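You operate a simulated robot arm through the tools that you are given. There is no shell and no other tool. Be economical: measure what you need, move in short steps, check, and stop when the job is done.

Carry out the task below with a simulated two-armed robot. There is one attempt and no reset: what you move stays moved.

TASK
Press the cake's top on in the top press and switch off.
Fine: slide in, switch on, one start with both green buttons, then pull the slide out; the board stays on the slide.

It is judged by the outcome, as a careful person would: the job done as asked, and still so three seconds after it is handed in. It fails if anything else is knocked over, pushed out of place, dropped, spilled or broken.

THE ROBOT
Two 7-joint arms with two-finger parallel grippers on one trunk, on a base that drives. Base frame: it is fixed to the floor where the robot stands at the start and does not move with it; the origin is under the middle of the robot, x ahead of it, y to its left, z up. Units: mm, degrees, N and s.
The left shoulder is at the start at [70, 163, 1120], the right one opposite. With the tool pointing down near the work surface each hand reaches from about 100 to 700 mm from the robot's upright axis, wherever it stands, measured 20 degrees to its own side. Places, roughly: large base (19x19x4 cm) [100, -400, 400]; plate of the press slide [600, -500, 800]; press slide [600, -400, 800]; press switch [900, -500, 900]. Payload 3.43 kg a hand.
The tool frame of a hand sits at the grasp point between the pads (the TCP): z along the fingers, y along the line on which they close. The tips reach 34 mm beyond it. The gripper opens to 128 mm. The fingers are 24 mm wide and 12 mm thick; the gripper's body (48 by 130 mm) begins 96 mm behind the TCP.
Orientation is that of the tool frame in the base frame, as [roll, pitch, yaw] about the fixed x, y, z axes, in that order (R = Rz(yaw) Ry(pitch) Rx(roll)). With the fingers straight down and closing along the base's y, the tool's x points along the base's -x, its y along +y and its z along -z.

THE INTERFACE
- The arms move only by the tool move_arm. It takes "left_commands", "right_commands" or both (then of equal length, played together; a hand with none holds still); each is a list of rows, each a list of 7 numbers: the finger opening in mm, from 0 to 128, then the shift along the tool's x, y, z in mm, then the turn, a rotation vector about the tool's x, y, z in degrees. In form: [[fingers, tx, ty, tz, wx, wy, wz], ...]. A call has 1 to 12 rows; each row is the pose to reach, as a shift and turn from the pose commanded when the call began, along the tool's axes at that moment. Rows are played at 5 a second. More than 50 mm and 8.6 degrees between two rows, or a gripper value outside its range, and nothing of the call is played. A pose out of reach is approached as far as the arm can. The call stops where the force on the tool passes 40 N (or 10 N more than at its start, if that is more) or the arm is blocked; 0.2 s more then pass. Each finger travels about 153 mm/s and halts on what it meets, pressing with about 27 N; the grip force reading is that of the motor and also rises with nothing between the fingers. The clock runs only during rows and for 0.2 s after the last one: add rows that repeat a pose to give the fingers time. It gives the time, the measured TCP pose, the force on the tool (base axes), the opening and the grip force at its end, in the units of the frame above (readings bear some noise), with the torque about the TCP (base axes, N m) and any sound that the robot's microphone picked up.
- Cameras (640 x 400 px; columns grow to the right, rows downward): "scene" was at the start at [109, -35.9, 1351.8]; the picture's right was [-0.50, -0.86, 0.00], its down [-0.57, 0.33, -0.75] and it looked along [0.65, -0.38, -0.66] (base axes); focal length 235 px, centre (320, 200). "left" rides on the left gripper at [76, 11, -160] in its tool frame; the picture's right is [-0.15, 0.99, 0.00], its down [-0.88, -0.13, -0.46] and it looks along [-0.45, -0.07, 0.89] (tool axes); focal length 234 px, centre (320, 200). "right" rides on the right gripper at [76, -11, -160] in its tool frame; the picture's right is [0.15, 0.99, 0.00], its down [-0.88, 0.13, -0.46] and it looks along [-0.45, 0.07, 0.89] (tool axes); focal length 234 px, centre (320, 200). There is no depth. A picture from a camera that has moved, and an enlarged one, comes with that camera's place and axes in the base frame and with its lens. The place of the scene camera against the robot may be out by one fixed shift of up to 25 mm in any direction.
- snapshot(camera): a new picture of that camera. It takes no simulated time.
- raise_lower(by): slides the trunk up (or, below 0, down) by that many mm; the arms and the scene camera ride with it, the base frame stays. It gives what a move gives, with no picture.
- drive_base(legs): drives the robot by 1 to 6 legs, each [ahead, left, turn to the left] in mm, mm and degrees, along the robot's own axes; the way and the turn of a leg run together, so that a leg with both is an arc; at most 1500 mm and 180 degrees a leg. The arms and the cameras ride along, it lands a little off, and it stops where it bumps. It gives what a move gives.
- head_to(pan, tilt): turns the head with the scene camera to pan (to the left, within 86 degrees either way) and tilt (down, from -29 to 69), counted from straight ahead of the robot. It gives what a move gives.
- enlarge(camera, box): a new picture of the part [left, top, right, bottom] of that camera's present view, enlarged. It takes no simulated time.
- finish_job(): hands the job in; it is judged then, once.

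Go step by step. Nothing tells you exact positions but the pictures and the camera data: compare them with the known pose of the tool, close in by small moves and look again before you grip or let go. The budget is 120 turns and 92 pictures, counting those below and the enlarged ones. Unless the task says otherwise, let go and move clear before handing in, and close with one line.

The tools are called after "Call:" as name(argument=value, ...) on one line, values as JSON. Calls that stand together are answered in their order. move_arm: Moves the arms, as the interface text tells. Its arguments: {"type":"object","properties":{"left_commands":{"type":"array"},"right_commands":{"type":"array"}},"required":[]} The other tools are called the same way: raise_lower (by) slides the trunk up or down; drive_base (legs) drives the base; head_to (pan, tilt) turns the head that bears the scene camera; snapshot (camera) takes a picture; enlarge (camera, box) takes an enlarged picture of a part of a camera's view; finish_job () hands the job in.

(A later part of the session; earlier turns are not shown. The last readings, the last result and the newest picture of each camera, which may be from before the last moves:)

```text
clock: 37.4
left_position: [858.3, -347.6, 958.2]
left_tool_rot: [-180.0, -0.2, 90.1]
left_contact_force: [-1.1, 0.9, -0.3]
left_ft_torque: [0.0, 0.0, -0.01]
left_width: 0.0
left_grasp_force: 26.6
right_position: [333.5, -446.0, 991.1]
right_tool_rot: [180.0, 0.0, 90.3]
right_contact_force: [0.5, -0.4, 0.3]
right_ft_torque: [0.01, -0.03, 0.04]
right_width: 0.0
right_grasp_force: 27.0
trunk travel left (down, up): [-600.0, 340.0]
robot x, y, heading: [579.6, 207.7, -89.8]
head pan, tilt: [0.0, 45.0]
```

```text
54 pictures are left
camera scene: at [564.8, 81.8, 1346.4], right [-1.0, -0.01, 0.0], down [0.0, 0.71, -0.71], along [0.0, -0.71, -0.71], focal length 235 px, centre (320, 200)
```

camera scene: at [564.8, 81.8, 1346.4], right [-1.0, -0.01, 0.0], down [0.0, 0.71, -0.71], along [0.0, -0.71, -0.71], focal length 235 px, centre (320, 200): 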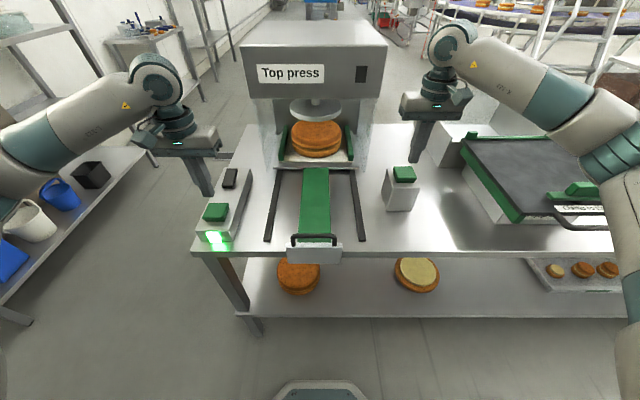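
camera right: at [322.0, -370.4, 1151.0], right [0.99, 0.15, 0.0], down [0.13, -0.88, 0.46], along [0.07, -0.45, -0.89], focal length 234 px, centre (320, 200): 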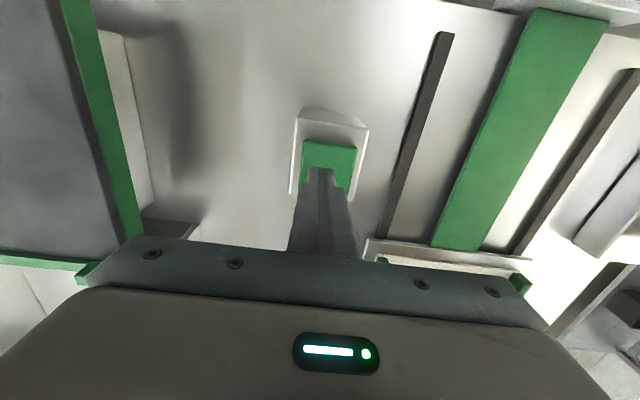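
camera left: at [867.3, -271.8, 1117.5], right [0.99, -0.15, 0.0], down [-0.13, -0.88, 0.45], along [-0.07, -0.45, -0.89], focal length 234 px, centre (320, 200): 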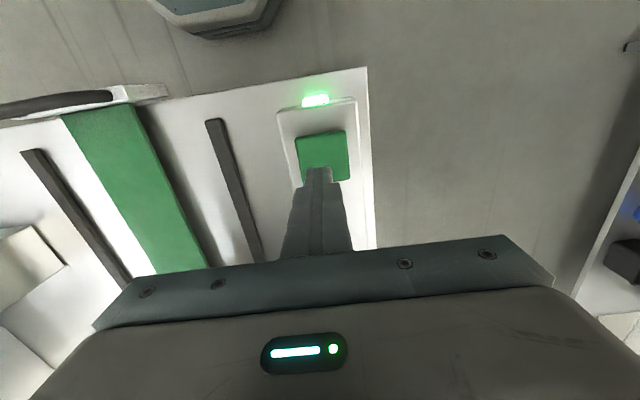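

Both hands are near their buttons. The right one should go to about [342, −455], and its box seems taller. I'll creep closer without touching and check the gaps.

Call:
move_arm(left_commands=[[0, 0, 0, 15, 0, 0, 0], [0, 0, 0, 32, 0, 0, 0], [0, 0, 0, 32, 0, 0, 0]], right_commands=[[0, -8, 8, 0, 0, 0, 0], [0, -8, 8, 10, 0, 0, 0], [0, -8, 8, 15, 0, 0, 0]])

Call:
enlarge(camera="scene", box=[180, 140, 280, 250])

Call:
enlarge(camera="scene", box=[360, 120, 440, 220])

Call:
snapshot(camera="right")

```text
clock: 38.2
left_position: [856.7, -347.0, 928.1]
left_tool_rot: [-179.9, -0.4, 90.0]
left_contact_force: [0.1, 0.2, 0.1]
left_ft_torque: [-0.03, 0.02, 0.02]
left_width: 0.0
left_grasp_force: 26.8
right_position: [343.2, -454.3, 974.2]
right_tool_rot: [-180.0, 0.0, 90.4]
right_contact_force: [-0.2, 0.4, -0.3]
right_ft_torque: [-0.01, -0.02, -0.02]
right_width: 0.0
right_grasp_force: 27.1
trunk travel left (down, up): [-600.0, 340.0]
robot x, y, heading: [577.8, 206.3, -89.4]
head pan, tilt: [0.0, 45.0]
```

```text
3.64 times, centred on (230, 195) of scene
camera zoom: at [565.4, 81.9, 1346.4], right [-1.0, -0.01, 0.0], down [0.0, 0.71, -0.71], along [0.0, -0.71, -0.71], focal length 854 px, centre (647, 218)
```

zoom: 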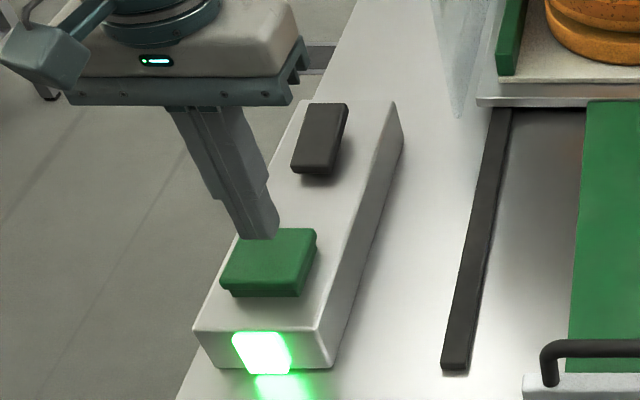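

```text
4.00 times, centred on (400, 170) of scene
camera zoom: at [565.4, 81.9, 1346.4], right [-1.0, -0.01, 0.0], down [0.0, 0.71, -0.71], along [0.0, -0.71, -0.71], focal length 939 px, centre (0, 320)
```

zoom: 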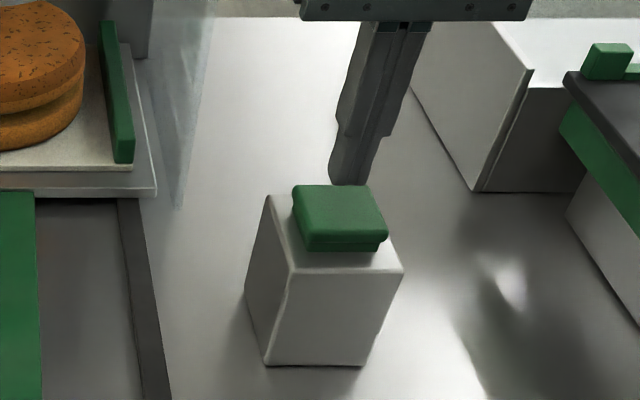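

```text
51 pictures are left
camera right: at [331.9, -379.5, 1134.7], right [0.99, 0.15, 0.0], down [0.13, -0.88, 0.46], along [0.07, -0.45, -0.89], focal length 234 px, centre (320, 200)
```

right: 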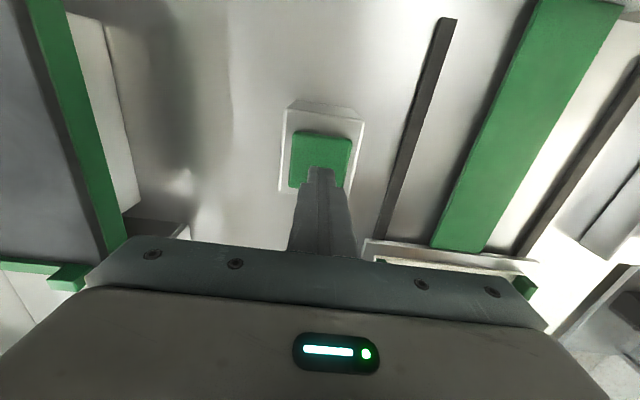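

Comparing tip and button heights, the left button top is at z ≈ 865 and the right at ≈ 908. Each gap is about 30 mm, so I'll close both to about 8 mm.

Call:
move_arm(left_commands=[[0, 0, 0, 10, 0, 0, 0], [0, 0, 0, 20, 0, 0, 0], [0, 0, 0, 20, 0, 0, 0]], right_commands=[[0, 2, -2, 10, 0, 0, 0], [0, 2, -2, 22, 0, 0, 0], [0, 2, -2, 22, 0, 0, 0]])

Call:
enlarge(camera="scene", box=[190, 170, 260, 250])

Call:
enlarge(camera="scene", box=[370, 140, 440, 220])

```text
clock: 39.0
left_position: [858.2, -347.7, 907.9]
left_tool_rot: [-179.9, -0.4, 90.0]
left_contact_force: [-0.1, 0.0, -0.2]
left_ft_torque: [-0.03, 0.02, 0.03]
left_width: 0.0
left_grasp_force: 27.1
right_position: [340.8, -453.3, 952.2]
right_tool_rot: [-180.0, 0.1, 90.3]
right_contact_force: [-0.2, 0.8, 2.2]
right_ft_torque: [-0.01, 0.0, -0.03]
right_width: 0.0
right_grasp_force: 26.6
trunk travel left (down, up): [-600.0, 340.0]
robot x, y, heading: [573.0, 204.6, -89.5]
head pan, tilt: [0.0, 45.0]
```

```text
5.00 times, centred on (225, 210) of scene
camera zoom: at [565.3, 82.1, 1346.4], right [-1.0, -0.01, 0.0], down [0.0, 0.71, -0.71], along [0.0, -0.71, -0.71], focal length 1174 px, centre (795, 150)
```

zoom: 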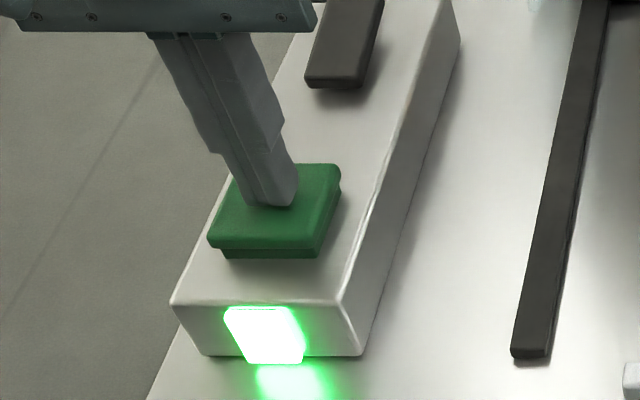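

```text
5.00 times, centred on (405, 180) of scene
camera zoom: at [565.3, 82.1, 1346.4], right [-1.0, -0.01, 0.0], down [0.0, 0.71, -0.71], along [0.0, -0.71, -0.71], focal length 1174 px, centre (-105, 300)
```

zoom: 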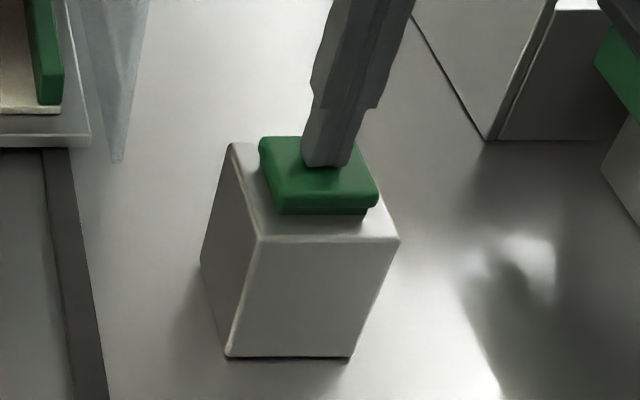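

The right tip seems just about touching (2 N) and the left tip is a few mm above. I'll press both together now.

Call:
move_arm(left_commands=[[0, 0, 0, 8, 0, 0, 0], [0, 0, 0, 14, 0, 0, 0], [0, 0, 0, 17, 0, 0, 0], [0, 0, 0, 17, 0, 0, 0], [0, 0, 0, 17, 0, 0, 0]], right_commands=[[0, 0, 0, 5, 0, 0, 0], [0, 0, 0, 10, 0, 0, 0], [0, 0, 0, 12, 0, 0, 0], [0, 0, 0, 12, 0, 0, 0], [0, 0, 0, 12, 0, 0, 0]])

Call:
snapshot(camera="scene")

```text
clock: 40.1
left_position: [857.6, -345.8, 896.1]
left_tool_rot: [-179.9, 0.3, 90.1]
left_contact_force: [0.2, 3.0, 15.8]
left_ft_torque: [0.17, -0.05, -0.09]
left_width: 0.3
left_grasp_force: 27.2
right_position: [340.0, -452.0, 946.4]
right_tool_rot: [179.7, 0.8, 90.3]
right_contact_force: [-1.5, 2.6, 17.1]
right_ft_torque: [0.22, 0.04, 0.02]
right_width: 0.3
right_grasp_force: 27.4
trunk travel left (down, up): [-600.0, 340.0]
robot x, y, heading: [576.1, 208.0, -89.5]
head pan, tilt: [0.0, 45.0]
heard: click, click
stopped in row 5 (right hand): the force on the tool passed its limit (the readings are from after the stop); the commanded pose is now the measured one
```

```text
48 pictures are left
camera scene: at [565.2, 86.1, 1346.5], right [-1.0, -0.01, 0.0], down [0.0, 0.7, -0.71], along [0.0, -0.71, -0.7], focal length 235 px, centre (320, 200)
```

scene: 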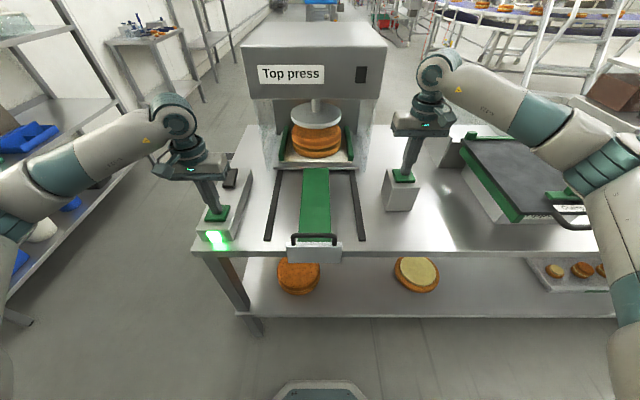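

I heard two clicks and the platen is coming down. I'll hold both buttons.

Call:
move_arm(left_commands=[[0, 0, 0, 0, 0, 0, 0], [0, 0, 0, 0, 0, 0, 0], [0, 0, 0, 0, 0, 0, 0], [0, 0, 0, 0, 0, 0, 0], [0, 0, 0, 0, 0, 0, 0]], right_commands=[[0, 0, 0, 0, 0, 0, 0], [0, 0, 0, 0, 0, 0, 0], [0, 0, 0, 0, 0, 0, 0], [0, 0, 0, 0, 0, 0, 0], [0, 0, 0, 0, 0, 0, 0]])

Call:
enlarge(camera="scene", box=[180, 30, 440, 260])

```text
clock: 41.3
left_position: [858.6, -348.1, 895.2]
left_tool_rot: [-179.9, 0.3, 90.1]
left_contact_force: [0.3, -0.8, 23.4]
left_ft_torque: [0.02, 0.0, 0.07]
left_width: 0.2
left_grasp_force: 26.7
right_position: [339.2, -452.7, 945.4]
right_tool_rot: [179.8, 0.8, 90.2]
right_contact_force: [-0.7, -5.8, 29.3]
right_ft_torque: [0.0, 0.03, 0.0]
right_width: 0.1
right_grasp_force: 27.3
trunk travel left (down, up): [-600.0, 340.0]
robot x, y, heading: [578.0, 205.7, -89.4]
head pan, tilt: [0.0, 45.0]
```

```text
1.74 times, centred on (310, 145) of scene
camera zoom: at [565.3, 86.1, 1347.1], right [-1.0, -0.01, 0.0], down [0.0, 0.7, -0.71], along [0.0, -0.71, -0.7], focal length 408 px, centre (337, 296)
```

zoom: 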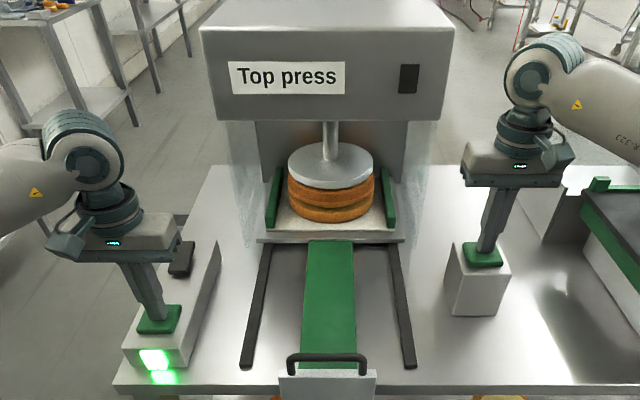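

The platen is on the cake now. I'll keep holding a little longer and watch.

Call:
move_arm(left_commands=[[0, 0, 0, 0, 0, 0, 0], [0, 0, 0, 0, 0, 0, 0], [0, 0, 0, 0, 0, 0, 0], [0, 0, 0, 0, 0, 0, 0], [0, 0, 0, 0, 0, 0, 0]], right_commands=[[0, 0, 0, 0, 0, 0, 0], [0, 0, 0, 0, 0, 0, 0], [0, 0, 0, 0, 0, 0, 0], [0, 0, 0, 0, 0, 0, 0], [0, 0, 0, 0, 0, 0, 0]])

Call:
enlarge(camera="scene", box=[180, 30, 440, 260])

```text
clock: 42.5
left_position: [858.2, -347.4, 895.3]
left_tool_rot: [-179.9, 0.2, 90.0]
left_contact_force: [1.7, -4.1, 26.0]
left_ft_torque: [-0.05, -0.03, -0.03]
left_width: 0.0
left_grasp_force: 27.8
right_position: [340.3, -453.1, 946.3]
right_tool_rot: [179.8, 0.8, 90.3]
right_contact_force: [-1.6, -7.8, 30.3]
right_ft_torque: [-0.05, 0.02, -0.03]
right_width: 0.0
right_grasp_force: 27.3
trunk travel left (down, up): [-600.0, 340.0]
robot x, y, heading: [582.1, 208.4, -90.0]
head pan, tilt: [0.0, 45.0]
```

```text
1.74 times, centred on (310, 145) of scene
camera zoom: at [565.3, 86.0, 1347.0], right [-1.0, -0.01, 0.0], down [0.0, 0.7, -0.71], along [0.0, -0.71, -0.7], focal length 408 px, centre (337, 296)
```

zoom: 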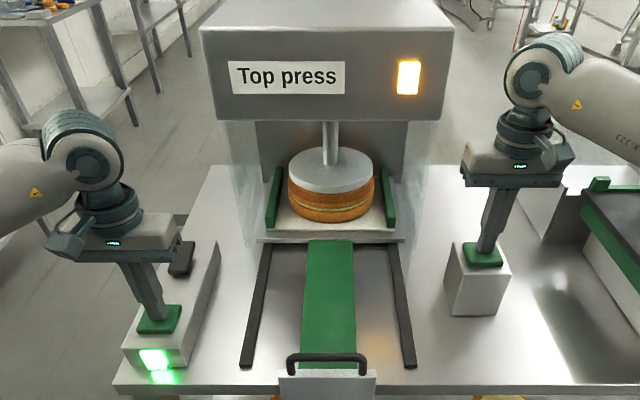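

The orange lamp came on and the cake is compressed. I'll hold a bit more to see if the cycle ends by itself.

Call:
move_arm(left_commands=[[0, 0, 0, 0, 0, 0, 0], [0, 0, 0, 0, 0, 0, 0], [0, 0, 0, 0, 0, 0, 0], [0, 0, 0, 0, 0, 0, 0], [0, 0, 0, 0, 0, 0, 0]], right_commands=[[0, 0, 0, 0, 0, 0, 0], [0, 0, 0, 0, 0, 0, 0], [0, 0, 0, 0, 0, 0, 0], [0, 0, 0, 0, 0, 0, 0], [0, 0, 0, 0, 0, 0, 0]])

Call:
enlarge(camera="scene", box=[180, 30, 440, 260])

```text
clock: 43.7
left_position: [857.9, -347.7, 894.6]
left_tool_rot: [-179.9, 0.4, 90.1]
left_contact_force: [0.6, -5.9, 28.1]
left_ft_torque: [-0.16, 0.01, -0.01]
left_width: 0.1
left_grasp_force: 26.8
right_position: [341.7, -452.8, 945.3]
right_tool_rot: [179.8, 0.7, 90.2]
right_contact_force: [0.4, -6.3, 30.0]
right_ft_torque: [-0.04, 0.01, -0.01]
right_width: 0.0
right_grasp_force: 26.8
trunk travel left (down, up): [-600.0, 340.0]
robot x, y, heading: [580.5, 204.5, -89.7]
head pan, tilt: [0.0, 45.0]
```

```text
1.74 times, centred on (310, 145) of scene
camera zoom: at [565.3, 86.1, 1347.0], right [-1.0, -0.01, 0.0], down [0.0, 0.7, -0.71], along [0.0, -0.71, -0.7], focal length 408 px, centre (337, 296)
```

zoom: 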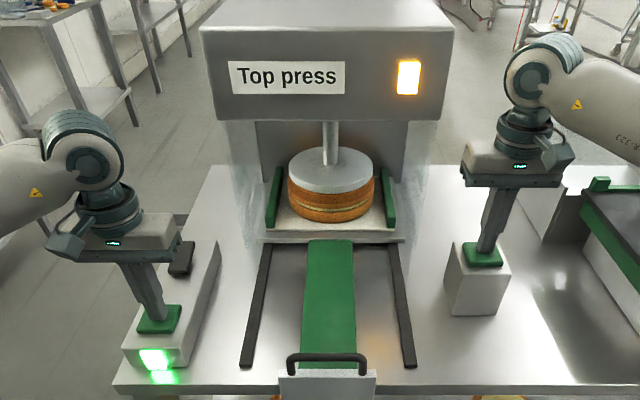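

No change yet; one longer hold.

Call:
move_arm(left_commands=[[0, 0, 0, 0, 0, 0, 0], [0, 0, 0, 0, 0, 0, 0], [0, 0, 0, 0, 0, 0, 0], [0, 0, 0, 0, 0, 0, 0], [0, 0, 0, 0, 0, 0, 0], [0, 0, 0, 0, 0, 0, 0], [0, 0, 0, 0, 0, 0, 0], [0, 0, 0, 0, 0, 0, 0]], right_commands=[[0, 0, 0, 0, 0, 0, 0], [0, 0, 0, 0, 0, 0, 0], [0, 0, 0, 0, 0, 0, 0], [0, 0, 0, 0, 0, 0, 0], [0, 0, 0, 0, 0, 0, 0], [0, 0, 0, 0, 0, 0, 0], [0, 0, 0, 0, 0, 0, 0], [0, 0, 0, 0, 0, 0, 0]])

Call:
enlarge(camera="scene", box=[180, 30, 440, 260])

```text
clock: 45.5
left_position: [858.8, -346.4, 895.1]
left_tool_rot: [-180.0, 0.4, 90.1]
left_contact_force: [-1.1, -7.0, 27.7]
left_ft_torque: [-0.19, 0.01, -0.03]
left_width: 0.0
left_grasp_force: 27.4
right_position: [341.2, -453.1, 944.0]
right_tool_rot: [179.9, 0.8, 90.2]
right_contact_force: [0.9, -4.7, 31.8]
right_ft_torque: [0.0, -0.03, 0.01]
right_width: 0.0
right_grasp_force: 26.7
trunk travel left (down, up): [-600.0, 340.0]
robot x, y, heading: [578.1, 204.6, -89.8]
head pan, tilt: [0.0, 45.0]
```

```text
1.74 times, centred on (310, 145) of scene
camera zoom: at [565.3, 86.2, 1347.0], right [-1.0, -0.01, 0.0], down [0.0, 0.7, -0.71], along [0.0, -0.71, -0.7], focal length 408 px, centre (337, 296)
```

zoom: 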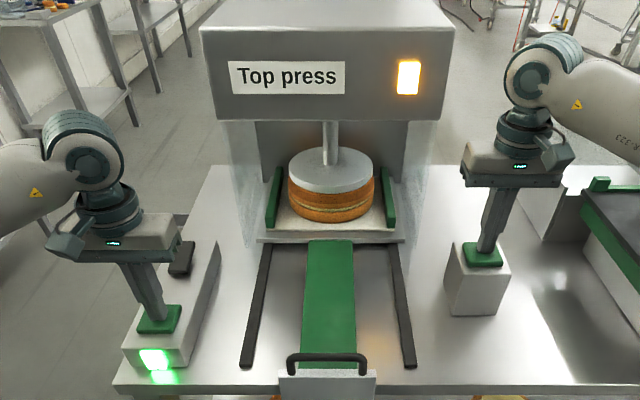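

The press is fully down with its lamp lit steadily, so I'll release both buttons together.

Call:
move_arm(left_commands=[[0, 0, 0, -25, 0, 0, 0], [0, 0, 0, -60, 0, 0, 0], [0, 0, 0, -60, 0, 0, 0], [0, 0, 0, -60, 0, 0, 0], [0, 0, 0, -60, 0, 0, 0]], right_commands=[[0, 0, 0, -25, 0, 0, 0], [0, 0, 0, -60, 0, 0, 0], [0, 0, 0, -60, 0, 0, 0], [0, 0, 0, -60, 0, 0, 0], [0, 0, 0, -60, 0, 0, 0]])

Call:
enlarge(camera="scene", box=[180, 30, 440, 260])

```text
clock: 46.7
left_position: [858.9, -349.1, 952.1]
left_tool_rot: [-179.9, 0.0, 90.2]
left_contact_force: [1.5, 0.1, 0.0]
left_ft_torque: [0.0, -0.04, 0.0]
left_width: 0.1
left_grasp_force: 26.8
right_position: [340.3, -456.1, 1001.2]
right_tool_rot: [179.9, 0.4, 90.3]
right_contact_force: [-0.3, 0.4, -1.1]
right_ft_torque: [0.04, 0.04, -0.02]
right_width: 0.0
right_grasp_force: 27.0
trunk travel left (down, up): [-600.0, 340.0]
robot x, y, heading: [580.4, 208.2, -89.6]
head pan, tilt: [0.0, 45.0]
```

```text
1.74 times, centred on (310, 145) of scene
camera zoom: at [565.4, 81.3, 1346.3], right [-1.0, -0.01, 0.0], down [0.0, 0.71, -0.71], along [0.0, -0.71, -0.71], focal length 408 px, centre (337, 296)
```

zoom: 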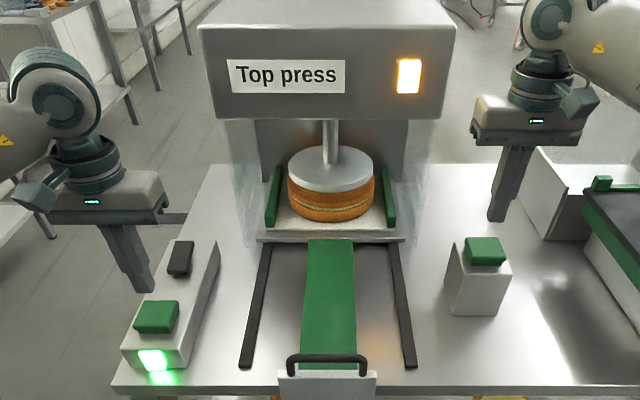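

The platen is still down and the orange lamp still on, so the cycle is likely timed. I'll park the right hand while waiting.

Call:
move_arm(left_commands=[[0, 0, 0, -10, 0, 0, 0], [0, 0, 0, -20, 0, 0, 0], [0, 0, 0, -30, 0, 0, 0], [0, 0, 0, -40, 0, 0, 0], [0, 0, 0, -50, 0, 0, 0], [0, 0, 0, -50, 0, 0, 0], [0, 0, 0, -50, 0, 0, 0], [0, 0, 0, -50, 0, 0, 0], [0, 0, 0, -50, 0, 0, 0], [0, 0, 0, -50, 0, 0, 0], [0, 0, 0, -50, 0, 0, 0], [0, 0, 0, -50, 0, 0, 0]], right_commands=[[0, 0, 0, -40, 0, 0, 0], [0, 0, 0, -80, 0, 0, 0], [0, 0, 0, -120, 0, 0, 0], [0, 20, -30, -140, 0, 0, 0], [0, 40, -65, -140, 0, 0, 0], [0, 65, -100, -140, 0, 0, 0], [0, 90, -135, -140, 0, 0, 0], [0, 120, -165, -140, 0, 0, 0], [0, 155, -195, -140, 0, 0, 0], [0, 165, -230, -140, 0, 0, 0], [0, 165, -230, -140, 0, 0, 0], [0, 165, -230, -140, 0, 0, 0]])

Call:
enlarge(camera="scene", box=[180, 30, 440, 260])

```text
clock: 49.3
left_position: [858.3, -348.7, 1002.1]
left_tool_rot: [-180.0, 0.0, 90.1]
left_contact_force: [-0.6, -0.1, -0.5]
left_ft_torque: [0.0, -0.02, 0.01]
left_width: 0.1
left_grasp_force: 27.6
right_position: [107.9, -292.1, 1141.1]
right_tool_rot: [179.8, 0.3, 90.3]
right_contact_force: [0.5, 0.6, 0.8]
right_ft_torque: [0.0, -0.02, -0.01]
right_width: 0.2
right_grasp_force: 27.2
trunk travel left (down, up): [-600.0, 340.0]
robot x, y, heading: [578.2, 209.7, -89.8]
head pan, tilt: [0.0, 45.0]
```

```text
1.74 times, centred on (310, 145) of scene
camera zoom: at [564.8, 81.9, 1346.4], right [-1.0, -0.01, 0.0], down [0.0, 0.71, -0.71], along [0.0, -0.71, -0.71], focal length 408 px, centre (337, 296)
```

zoom: 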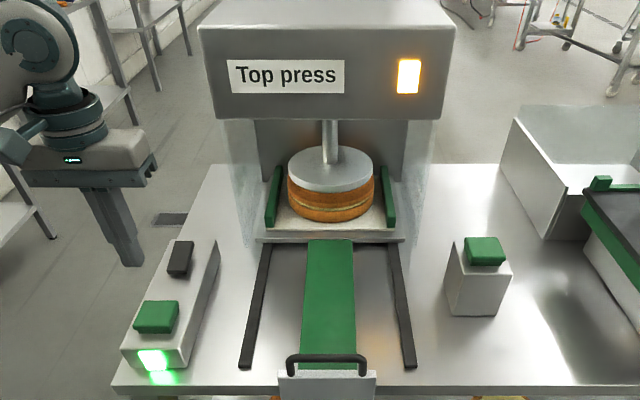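

Still in the dwell. I'll keep waiting.

Call:
move_arm(left_commands=[[0, 0, 0, 0, 0, 0, 0], [0, 0, 0, 0, 0, 0, 0], [0, 0, 0, 0, 0, 0, 0], [0, 0, 0, 0, 0, 0, 0], [0, 0, 0, 0, 0, 0, 0], [0, 0, 0, 0, 0, 0, 0], [0, 0, 0, 0, 0, 0, 0], [0, 0, 0, 0, 0, 0, 0], [0, 0, 0, 0, 0, 0, 0], [0, 0, 0, 0, 0, 0, 0], [0, 0, 0, 0, 0, 0, 0], [0, 0, 0, 0, 0, 0, 0]])

Call:
move_arm(left_commands=[[0, 0, 0, 0, 0, 0, 0], [0, 0, 0, 0, 0, 0, 0], [0, 0, 0, 0, 0, 0, 0], [0, 0, 0, 0, 0, 0, 0], [0, 0, 0, 0, 0, 0, 0], [0, 0, 0, 0, 0, 0, 0], [0, 0, 0, 0, 0, 0, 0], [0, 0, 0, 0, 0, 0, 0], [0, 0, 0, 0, 0, 0, 0], [0, 0, 0, 0, 0, 0, 0], [0, 0, 0, 0, 0, 0, 0], [0, 0, 0, 0, 0, 0, 0]])

Call:
enlarge(camera="scene", box=[180, 30, 440, 260])

```text
clock: 51.9
left_position: [858.2, -349.7, 1002.4]
left_tool_rot: [-179.9, 0.1, 90.1]
left_contact_force: [-0.1, 1.0, -0.2]
left_ft_torque: [-0.01, -0.01, -0.02]
left_width: 0.1
left_grasp_force: 26.7
right_position: [107.5, -291.2, 1139.8]
right_tool_rot: [179.8, 0.5, 90.2]
right_contact_force: [-0.7, 0.0, 0.2]
right_ft_torque: [0.0, -0.02, 0.05]
right_width: 0.1
right_grasp_force: 26.8
trunk travel left (down, up): [-600.0, 340.0]
robot x, y, heading: [579.4, 208.7, -89.6]
head pan, tilt: [0.0, 45.0]
```

```text
clock: 54.5
left_position: [858.3, -348.8, 1001.8]
left_tool_rot: [-179.9, 0.1, 90.1]
left_contact_force: [0.3, -0.3, -0.2]
left_ft_torque: [0.01, 0.02, -0.02]
left_width: 0.0
left_grasp_force: 27.2
right_position: [108.2, -290.3, 1141.2]
right_tool_rot: [179.9, 0.4, 90.2]
right_contact_force: [1.2, -0.4, 0.3]
right_ft_torque: [-0.01, 0.02, -0.03]
right_width: 0.2
right_grasp_force: 27.0
trunk travel left (down, up): [-600.0, 340.0]
robot x, y, heading: [579.6, 207.8, -89.9]
head pan, tilt: [0.0, 45.0]
```

```text
1.74 times, centred on (310, 145) of scene
camera zoom: at [565.3, 81.7, 1346.4], right [-1.0, -0.01, 0.0], down [0.0, 0.71, -0.71], along [0.0, -0.71, -0.71], focal length 408 px, centre (337, 296)
```

zoom: 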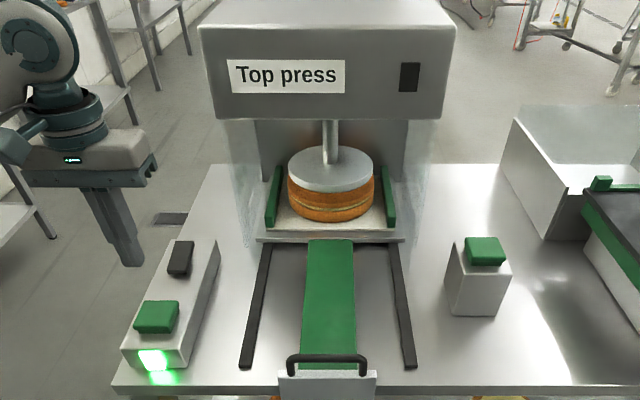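

The lamp went out and the platen is starting to rise. I'll wait for it to clear.

Call:
move_arm(left_commands=[[0, 0, 0, 0, 0, 0, 0], [0, 0, 0, 0, 0, 0, 0], [0, 0, 0, 0, 0, 0, 0], [0, 0, 0, 0, 0, 0, 0], [0, 0, 0, 0, 0, 0, 0], [0, 0, 0, 0, 0, 0, 0], [0, 0, 0, 0, 0, 0, 0], [0, 0, 0, 0, 0, 0, 0], [0, 0, 0, 0, 0, 0, 0], [0, 0, 0, 0, 0, 0, 0], [0, 0, 0, 0, 0, 0, 0], [0, 0, 0, 0, 0, 0, 0]])

Call:
enlarge(camera="scene", box=[180, 30, 440, 260])

```text
clock: 57.1
left_position: [857.7, -349.8, 1001.5]
left_tool_rot: [-179.9, 0.0, 90.1]
left_contact_force: [-0.3, -0.5, 0.2]
left_ft_torque: [0.0, 0.03, -0.01]
left_width: 0.1
left_grasp_force: 26.8
right_position: [108.7, -291.4, 1139.9]
right_tool_rot: [179.9, 0.4, 90.3]
right_contact_force: [-0.2, -0.3, 0.0]
right_ft_torque: [-0.01, -0.03, 0.01]
right_width: 0.0
right_grasp_force: 27.5
trunk travel left (down, up): [-600.0, 340.0]
robot x, y, heading: [579.1, 203.8, -89.6]
head pan, tilt: [0.0, 45.0]
```

```text
1.74 times, centred on (310, 145) of scene
camera zoom: at [565.3, 81.7, 1346.4], right [-1.0, -0.01, 0.0], down [0.0, 0.71, -0.71], along [0.0, -0.71, -0.71], focal length 408 px, centre (337, 296)
```

zoom: 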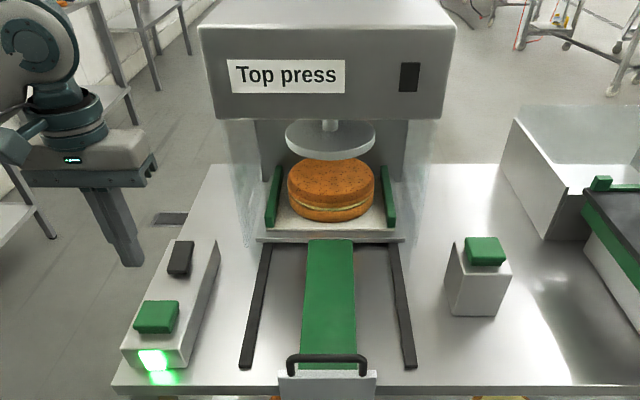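

The platen is back up and the top is pressed on. Since the switch is in reach here, I'll look at the rocker again to switch off before driving back for the slide.

Call:
move_arm(left_commands=[[60, -30, -12, -25, 0, 0, 0], [128, -70, -24, -42, 0, 0, 0], [128, -100, -24, -42, 0, 0, 0], [128, -100, -24, -42, 0, 0, 0]])

Call:
enlarge(camera="left", box=[280, 30, 400, 250])

Call:
enlarge(camera="scene", box=[190, 140, 270, 245])

```text
clock: 58.1
left_position: [835.8, -451.7, 1047.3]
left_tool_rot: [-179.9, -0.1, 90.1]
left_contact_force: [0.3, 0.2, -0.1]
left_ft_torque: [-0.02, -0.02, -0.01]
left_width: 128.2
left_grasp_force: 0.3
right_position: [108.1, -290.5, 1139.8]
right_tool_rot: [179.9, 0.5, 90.1]
right_contact_force: [0.4, 0.6, -0.3]
right_ft_torque: [0.0, -0.01, 0.01]
right_width: 0.0
right_grasp_force: 27.3
trunk travel left (down, up): [-600.0, 340.0]
robot x, y, heading: [578.0, 207.1, -89.6]
head pan, tilt: [0.0, 45.0]
```

```text
1.82 times, centred on (340, 140) of left
camera zoom: at [845.2, -374.7, 1206.5], right [0.99, -0.14, 0.0], down [-0.13, -0.88, 0.46], along [-0.07, -0.45, -0.89], focal length 426 px, centre (284, 309)
```

zoom: 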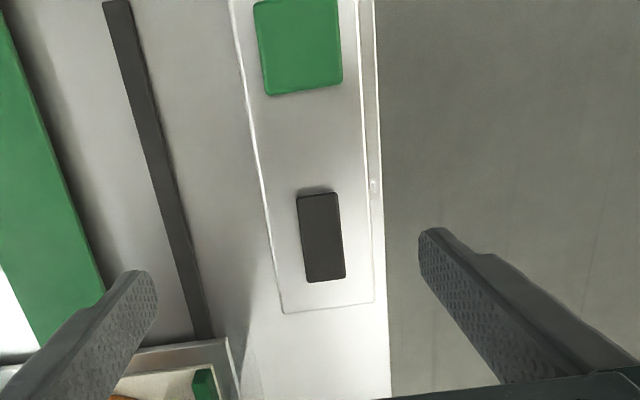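

```text
3.81 times, centred on (230, 192) of scene
camera zoom: at [565.2, 82.1, 1346.4], right [-1.0, -0.01, 0.0], down [0.0, 0.71, -0.71], along [0.0, -0.71, -0.71], focal length 894 px, centre (663, 229)
```

zoom: 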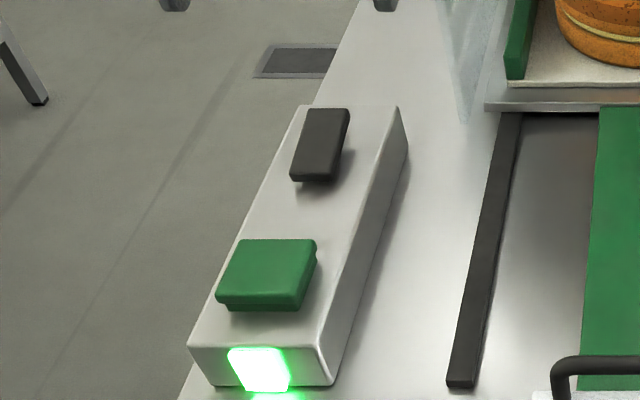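

The far end of the rocker is now raised, at about y −522. I'll press there at [858, −511].

Call:
move_arm(left_commands=[[60, -25, 11, 20, 0, 0, 0], [0, -59, 22, 50, 0, 0, 0], [0, -59, 22, 90, 0, 0, 0], [0, -59, 22, 115, 0, 0, 0], [0, -59, 22, 125, 0, 0, 0], [0, -59, 22, 125, 0, 0, 0]])

Call:
snapshot(camera="left")

Call:
enlarge(camera="scene", box=[190, 130, 270, 235])

```text
clock: 59.5
left_position: [855.6, -507.5, 920.1]
left_tool_rot: [-179.9, 0.0, 90.1]
left_contact_force: [0.1, -0.2, 0.6]
left_ft_torque: [0.0, 0.03, -0.01]
left_width: 0.0
left_grasp_force: 26.6
right_position: [109.5, -291.4, 1140.6]
right_tool_rot: [180.0, 0.4, 90.2]
right_contact_force: [-0.5, -0.2, -0.3]
right_ft_torque: [-0.01, 0.02, 0.01]
right_width: 0.0
right_grasp_force: 27.2
trunk travel left (down, up): [-600.0, 340.0]
robot x, y, heading: [575.0, 206.7, -89.5]
head pan, tilt: [0.0, 45.0]
```

```text
37 pictures are left
camera left: at [865.4, -430.7, 1078.8], right [0.99, -0.14, 0.0], down [-0.13, -0.88, 0.46], along [-0.07, -0.45, -0.89], focal length 234 px, centre (320, 200)
```

left: 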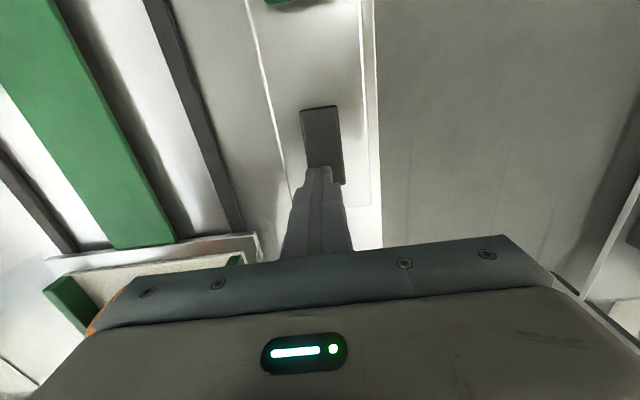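

```text
3.81 times, centred on (230, 182) of scene
camera zoom: at [565.3, 81.7, 1346.4], right [-1.0, -0.01, 0.0], down [0.0, 0.71, -0.71], along [0.0, -0.71, -0.71], focal length 894 px, centre (663, 267)
```

zoom: 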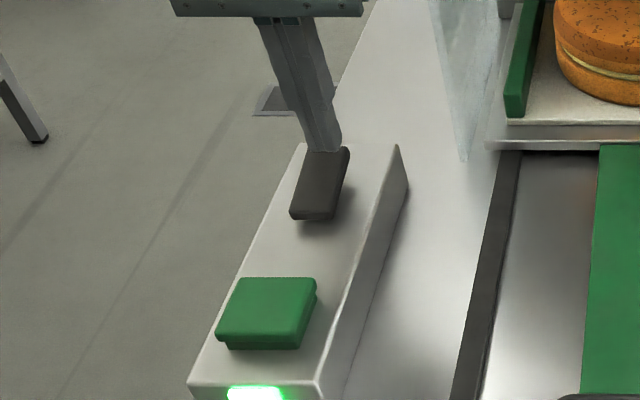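

The tip is over the rocker's far end. I'll press it.

Call:
move_arm(left_commands=[[0, -4, 1, 8, 0, 0, 0], [0, -4, 1, 13, 0, 0, 0], [0, -4, 1, 17, 0, 0, 0], [0, -4, 1, 21, 0, 0, 0], [0, -4, 1, 25, 0, 0, 0], [0, -4, 1, 29, 0, 0, 0], [0, -4, 1, 32, 0, 0, 0]])

Call:
enlarge(camera="scene", box=[180, 30, 440, 260])

```text
clock: 60.7
left_position: [856.3, -514.5, 902.3]
left_tool_rot: [-179.7, 0.8, 90.2]
left_contact_force: [-1.6, 4.1, 18.4]
left_ft_torque: [0.56, 0.11, -0.05]
left_width: 0.0
left_grasp_force: 27.0
right_position: [107.9, -291.3, 1139.9]
right_tool_rot: [179.9, 0.6, 90.2]
right_contact_force: [-0.5, 0.1, -0.4]
right_ft_torque: [0.06, -0.03, -0.01]
right_width: 0.1
right_grasp_force: 26.7
trunk travel left (down, up): [-600.0, 340.0]
robot x, y, heading: [579.5, 207.1, -89.5]
head pan, tilt: [0.0, 45.0]
stopped in row 6 (left hand): the force on the tool passed its limit (the readings are from after the stop); the commanded pose is now the measured one
```

```text
1.74 times, centred on (310, 145) of scene
camera zoom: at [564.9, 83.1, 1346.4], right [-1.0, -0.01, 0.0], down [0.0, 0.71, -0.71], along [0.0, -0.71, -0.71], focal length 408 px, centre (337, 296)
```

zoom: 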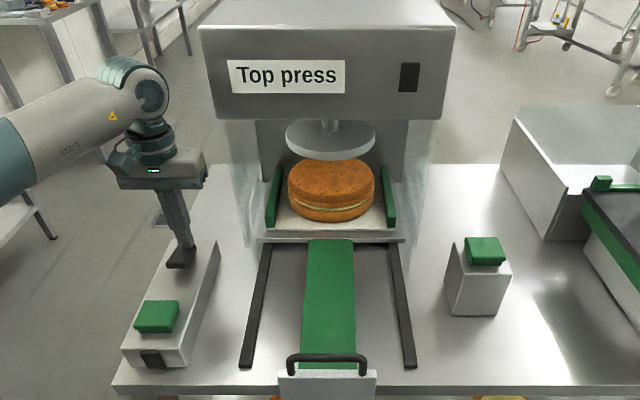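

The switch lamp is off. I'll lift the left hand away, draw it back, then drive back about 220 mm to make room for pulling the slide out.

Call:
move_arm(left_commands=[[0, 0, 0, -30, 0, 0, 0], [0, 0, 0, -70, 0, 0, 0], [0, 0, 0, -115, 0, 0, 0], [0, 40, 0, -140, 0, 0, 0], [0, 85, -10, -140, 0, 0, 0], [0, 130, -20, -140, 0, 0, 0], [0, 175, -30, -140, 0, 0, 0]])

Call:
drive_base(legs=[[-220, 0, 0]])

Call:
snapshot(camera="scene")

```text
clock: 62.3
left_position: [831.4, -335.2, 1036.3]
left_tool_rot: [-179.9, 0.7, 90.2]
left_contact_force: [-0.5, 0.7, 0.1]
left_ft_torque: [-0.02, -0.02, -0.02]
left_width: 0.0
left_grasp_force: 27.4
right_position: [109.0, -290.0, 1141.0]
right_tool_rot: [179.9, 0.5, 90.2]
right_contact_force: [0.0, -0.3, 0.5]
right_ft_torque: [0.0, 0.0, -0.02]
right_width: 0.0
right_grasp_force: 26.8
trunk travel left (down, up): [-600.0, 340.0]
robot x, y, heading: [578.1, 205.7, -89.7]
head pan, tilt: [0.0, 45.0]
```

```text
clock: 64.0
left_position: [829.6, -121.7, 1036.4]
left_tool_rot: [-179.8, 0.6, 90.2]
left_contact_force: [-0.1, -0.4, 0.5]
left_ft_torque: [-0.03, 0.02, -0.02]
left_width: 0.2
left_grasp_force: 26.7
right_position: [107.6, -77.6, 1140.7]
right_tool_rot: [179.9, 0.4, 90.3]
right_contact_force: [-0.1, 0.6, -0.8]
right_ft_torque: [0.01, 0.02, 0.02]
right_width: 0.1
right_grasp_force: 27.0
trunk travel left (down, up): [-600.0, 340.0]
robot x, y, heading: [577.1, 421.7, -89.5]
head pan, tilt: [0.0, 45.0]
```

```text
34 pictures are left
camera scene: at [564.1, 296.5, 1346.4], right [-1.0, -0.01, 0.0], down [0.0, 0.71, -0.71], along [0.0, -0.71, -0.71], focal length 235 px, centre (320, 200)
```

scene: 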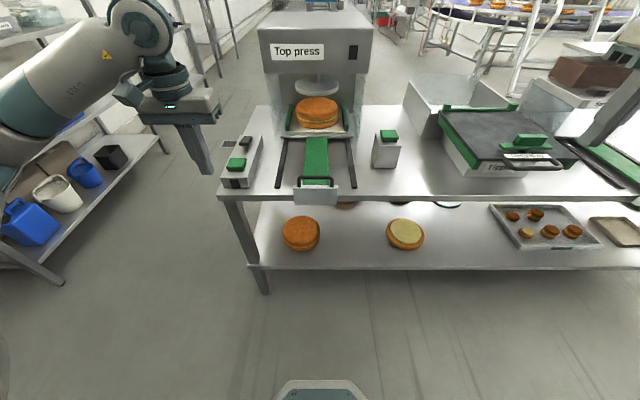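

The slide is still in and I have room now. I'll bring the left hand above the inner side of the handle bar, high, and look.

Call:
move_arm(left_commands=[[0, -15, -42, 0, 0, 0, 0], [0, -30, -84, 0, 0, 0, 0], [0, -50, -126, 0, 0, 0, 0], [0, -75, -165, 0, 0, 0, 0], [0, -105, -200, 0, 0, 0, 0], [0, -135, -230, 0, 0, 0, 0], [0, -166, -243, 20, 0, 0, 0], [0, -166, -243, 50, 0, 0, 0], [0, -166, -243, 50, 0, 0, 0]])

Call:
snapshot(camera="left")

Call:
enlarge(camera="scene", box=[270, 110, 370, 220])

```text
clock: 66.0
left_position: [585.7, -288.9, 989.3]
left_tool_rot: [-179.8, 0.6, 90.2]
left_contact_force: [1.0, -1.0, 0.6]
left_ft_torque: [-0.01, 0.0, 0.0]
left_width: 0.3
left_grasp_force: 26.7
right_position: [108.5, -76.7, 1140.4]
right_tool_rot: [179.9, 0.4, 90.3]
right_contact_force: [0.8, -0.1, 0.3]
right_ft_torque: [0.01, -0.01, 0.02]
right_width: 0.0
right_grasp_force: 26.9
trunk travel left (down, up): [-600.0, 340.0]
robot x, y, heading: [576.4, 422.4, -89.4]
head pan, tilt: [0.0, 45.0]
```

```text
33 pictures are left
camera left: at [596.3, -211.3, 1146.9], right [0.99, -0.14, 0.0], down [-0.13, -0.88, 0.47], along [-0.07, -0.46, -0.88], focal length 234 px, centre (320, 200)
```

left: 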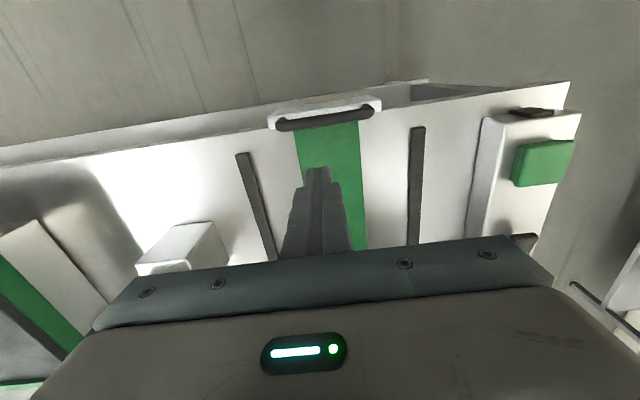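

```text
3.64 times, centred on (320, 165) of scene
camera zoom: at [563.5, 296.4, 1346.4], right [-1.0, -0.01, 0.0], down [0.0, 0.71, -0.71], along [0.01, -0.71, -0.71], focal length 854 px, centre (320, 327)
```

zoom: 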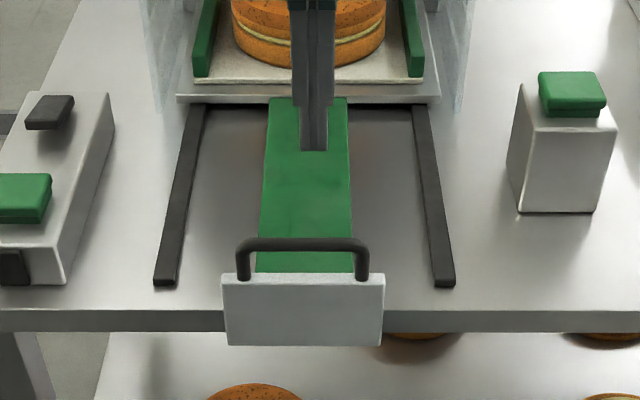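

The bar is at about y −251 and z 883, with the strip well below. I'll lower the closed fingers behind the bar to tip z ≈ 858.

Call:
move_arm(left_commands=[[0, 0, 7, 35, 0, 0, 0], [0, 0, 7, 70, 0, 0, 0], [0, 0, 7, 85, 0, 0, 0], [0, 0, 7, 97, 0, 0, 0], [0, 8, 7, 97, 0, 0, 0]])

Call:
enlarge(camera="scene", box=[270, 110, 370, 220])

Call:
snapshot(camera="left")

```text
clock: 67.2
left_position: [592.9, -282.6, 892.0]
left_tool_rot: [-179.7, 0.7, 90.3]
left_contact_force: [-1.3, 0.6, 0.4]
left_ft_torque: [0.0, 0.03, 0.01]
left_width: 0.0
left_grasp_force: 27.3
right_position: [108.6, -77.4, 1140.9]
right_tool_rot: [180.0, 0.4, 90.3]
right_contact_force: [0.4, 0.2, 0.3]
right_ft_torque: [0.0, -0.03, -0.01]
right_width: 0.0
right_grasp_force: 27.3
trunk travel left (down, up): [-600.0, 340.0]
robot x, y, heading: [578.6, 419.3, -89.7]
head pan, tilt: [0.0, 45.0]
```

```text
3.64 times, centred on (320, 165) of scene
camera zoom: at [564.2, 296.7, 1346.4], right [-1.0, -0.01, 0.0], down [0.0, 0.71, -0.71], along [0.0, -0.71, -0.71], focal length 854 px, centre (320, 327)
```

zoom: 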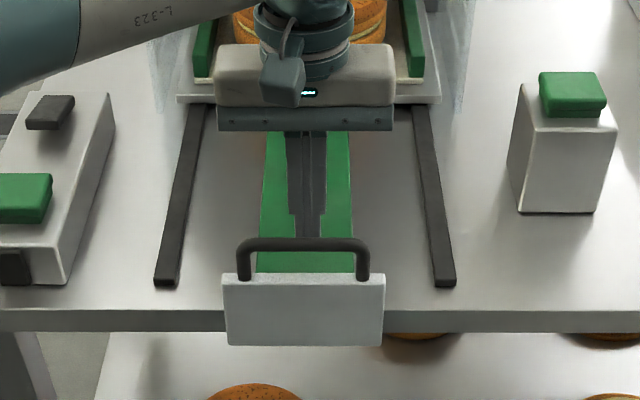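

```text
30 pictures are left
camera left: at [602.4, -204.5, 1050.7], right [0.99, -0.14, 0.0], down [-0.13, -0.88, 0.47], along [-0.07, -0.46, -0.88], focal length 234 px, centre (320, 200)
```

left: 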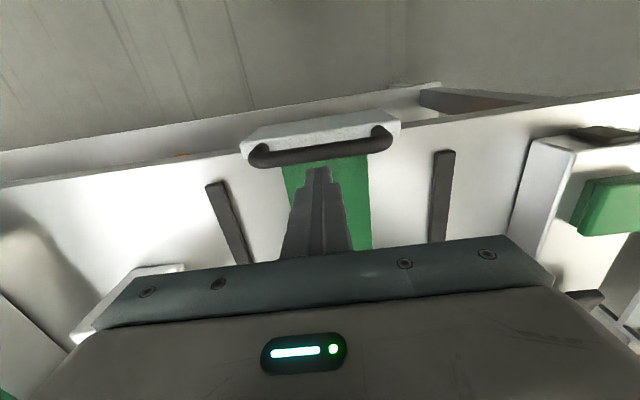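

The fingertips are behind and below the bar. I'll pull the slide out slowly.

Call:
move_arm(left_commands=[[0, 6, 0, 0, 0, 0, 0], [0, 12, 0, 0, 0, 0, 0], [0, 18, 0, 0, 0, 0, 0], [0, 24, 0, 0, 0, 0, 0], [0, 30, 0, 0, 0, 0, 0], [0, 38, 0, 0, 0, 0, 0], [0, 46, 0, 0, 0, 0, 0], [0, 54, 0, 0, 0, 0, 0], [0, 64, 0, 0, 0, 0, 0], [0, 74, 0, 0, 0, 0, 0], [0, 84, 0, 0, 0, 0, 0], [0, 94, 0, 0, 0, 0, 0]])

Call:
snapshot(camera="scene")

```text
clock: 69.8
left_position: [592.7, -190.0, 889.6]
left_tool_rot: [-179.9, 0.6, 90.1]
left_contact_force: [0.2, -1.0, -0.1]
left_ft_torque: [-0.03, -0.04, -0.02]
left_width: 0.0
left_grasp_force: 27.2
right_position: [107.6, -78.0, 1139.9]
right_tool_rot: [179.9, 0.4, 90.2]
right_contact_force: [-0.5, -0.8, 0.3]
right_ft_torque: [0.01, 0.02, 0.0]
right_width: 0.6
right_grasp_force: 26.8
trunk travel left (down, up): [-600.0, 340.0]
robot x, y, heading: [576.7, 421.1, -89.4]
head pan, tilt: [0.0, 45.0]
```

```text
29 pictures are left
camera scene: at [564.1, 296.1, 1346.4], right [-1.0, -0.01, 0.0], down [0.0, 0.71, -0.71], along [0.0, -0.71, -0.71], focal length 235 px, centre (320, 200)
```

scene: 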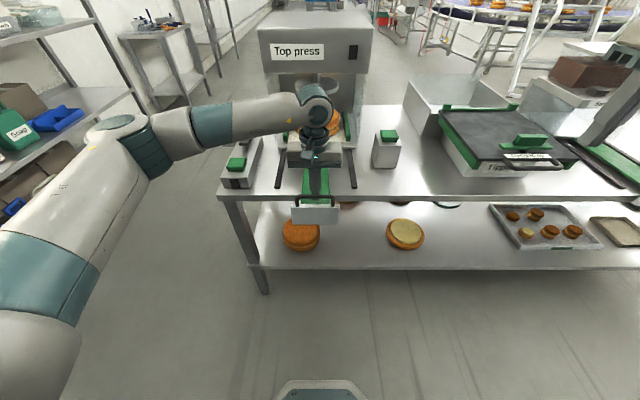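

It's following. I'll continue.

Call:
move_arm(left_commands=[[0, 10, 0, 0, 0, 0, 0], [0, 20, 0, 0, 0, 0, 0], [0, 30, 0, 0, 0, 0, 0], [0, 40, 0, 0, 0, 0, 0], [0, 50, 0, 0, 0, 0, 0], [0, 60, 0, 0, 0, 0, 0], [0, 70, 0, 0, 0, 0, 0], [0, 80, 0, 0, 0, 0, 0], [0, 90, 0, 0, 0, 0, 0], [0, 100, 0, 0, 0, 0, 0], [0, 110, 0, 0, 0, 0, 0], [0, 118, 0, 0, 0, 0, 0]])

Call:
move_arm(left_commands=[[0, 7, 0, 0, 0, 0, 0], [0, 14, 0, 0, 0, 0, 0], [0, 21, 0, 0, 0, 0, 0], [0, 28, 0, 0, 0, 0, 0], [0, 35, 0, 0, 0, 0, 0], [0, 40, 0, 0, 0, 0, 0], [0, 45, 0, 0, 0, 0, 0], [0, 49, 0, 0, 0, 0, 0], [0, 53, 0, 0, 0, 0, 0]])

Call:
snapshot(camera="scene")

```text
clock: 72.4
left_position: [596.3, -70.0, 889.9]
left_tool_rot: [-179.8, 0.6, 90.2]
left_contact_force: [-0.7, -2.6, -0.5]
left_ft_torque: [-0.03, 0.02, -0.02]
left_width: 0.0
left_grasp_force: 27.2
right_position: [108.7, -78.3, 1139.7]
right_tool_rot: [179.8, 0.4, 90.3]
right_contact_force: [0.7, -0.6, -0.8]
right_ft_torque: [0.01, 0.01, 0.01]
right_width: 0.0
right_grasp_force: 27.2
trunk travel left (down, up): [-600.0, 340.0]
robot x, y, heading: [578.4, 422.4, -89.3]
head pan, tilt: [0.0, 45.0]
```

```text
clock: 74.4
left_position: [591.6, -17.4, 888.5]
left_tool_rot: [-179.7, 0.6, 90.3]
left_contact_force: [1.2, -2.1, 0.5]
left_ft_torque: [-0.06, -0.01, 0.02]
left_width: 0.0
left_grasp_force: 26.8
right_position: [108.0, -76.6, 1139.3]
right_tool_rot: [179.8, 0.4, 90.3]
right_contact_force: [1.0, 0.9, 0.2]
right_ft_torque: [0.0, 0.01, -0.01]
right_width: 0.2
right_grasp_force: 26.8
trunk travel left (down, up): [-600.0, 340.0]
robot x, y, heading: [578.6, 420.2, -89.4]
head pan, tilt: [0.0, 45.0]
```

```text
28 pictures are left
camera scene: at [564.1, 295.9, 1346.3], right [-1.0, -0.01, 0.0], down [0.0, 0.71, -0.71], along [0.0, -0.71, -0.71], focal length 235 px, centre (320, 200)
```

scene: 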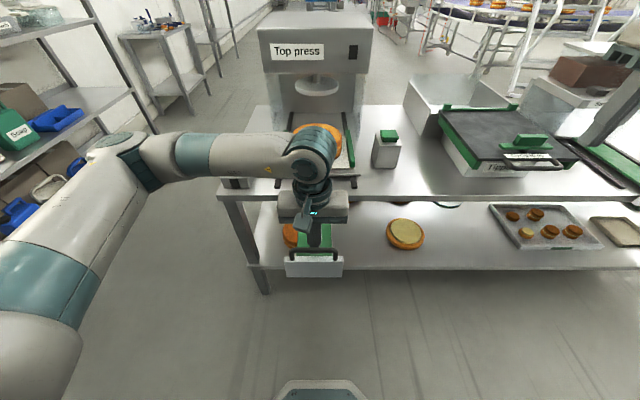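

The slide looks to be back at its original position. I'll disengage: inward slightly, up, and away, then check.

Call:
move_arm(left_commands=[[0, -10, 0, 0, 0, 0, 0], [0, -12, 0, -30, 0, 0, 0], [0, -12, 0, -75, 0, 0, 0], [0, -12, 0, -120, 0, 0, 0], [0, -12, 30, -150, 0, 0, 0], [0, 0, 75, -160, 0, 0, 0], [0, 0, 120, -160, 0, 0, 0], [0, 0, 165, -160, 0, 0, 0], [0, 0, 210, -160, 0, 0, 0], [0, 0, 250, -160, 0, 0, 0]])

Call:
enlarge(camera="scene", box=[210, 10, 420, 290])

Call:
enlarge(camera="scene", box=[265, 110, 365, 200])

```text
clock: 76.6
left_position: [843.7, -14.2, 1050.0]
left_tool_rot: [-179.8, 0.6, 90.1]
left_contact_force: [0.7, -0.7, -0.4]
left_ft_torque: [-0.04, 0.01, 0.01]
left_width: 0.0
left_grasp_force: 26.6
right_position: [110.0, -76.8, 1142.1]
right_tool_rot: [180.0, 0.5, 90.3]
right_contact_force: [0.9, 0.0, -0.5]
right_ft_torque: [-0.02, 0.02, -0.03]
right_width: 0.0
right_grasp_force: 26.8
trunk travel left (down, up): [-600.0, 340.0]
robot x, y, heading: [573.9, 419.8, -89.7]
head pan, tilt: [0.0, 45.0]
```

```text
1.43 times, centred on (315, 150) of scene
camera zoom: at [565.8, 297.2, 1346.5], right [-1.0, -0.01, 0.0], down [-0.01, 0.71, -0.71], along [0.0, -0.71, -0.71], focal length 335 px, centre (327, 271)
```

zoom: 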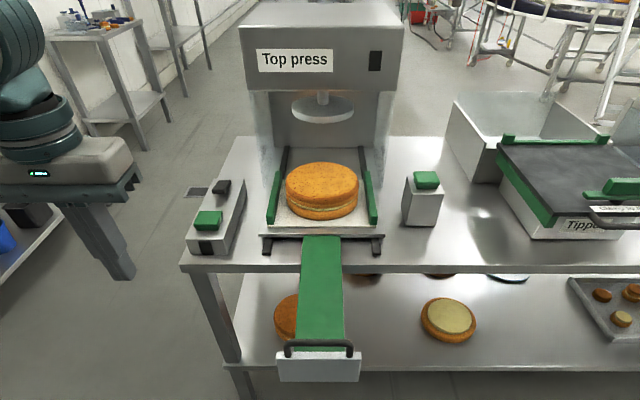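

```text
4.44 times, centred on (315, 155) of scene
camera zoom: at [565.8, 297.2, 1346.5], right [-1.0, -0.01, 0.0], down [-0.01, 0.71, -0.71], along [0.0, -0.71, -0.71], focal length 1044 px, centre (342, 400)
```

zoom: 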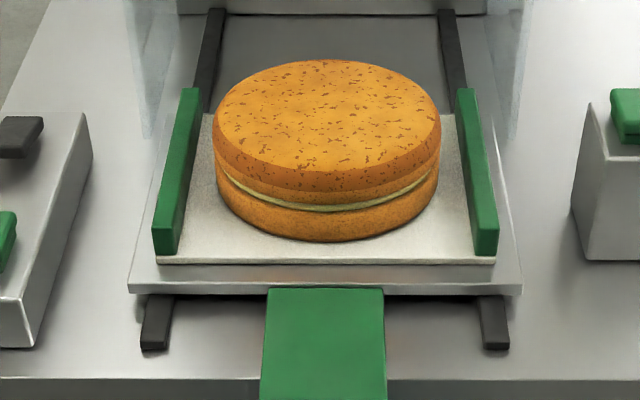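

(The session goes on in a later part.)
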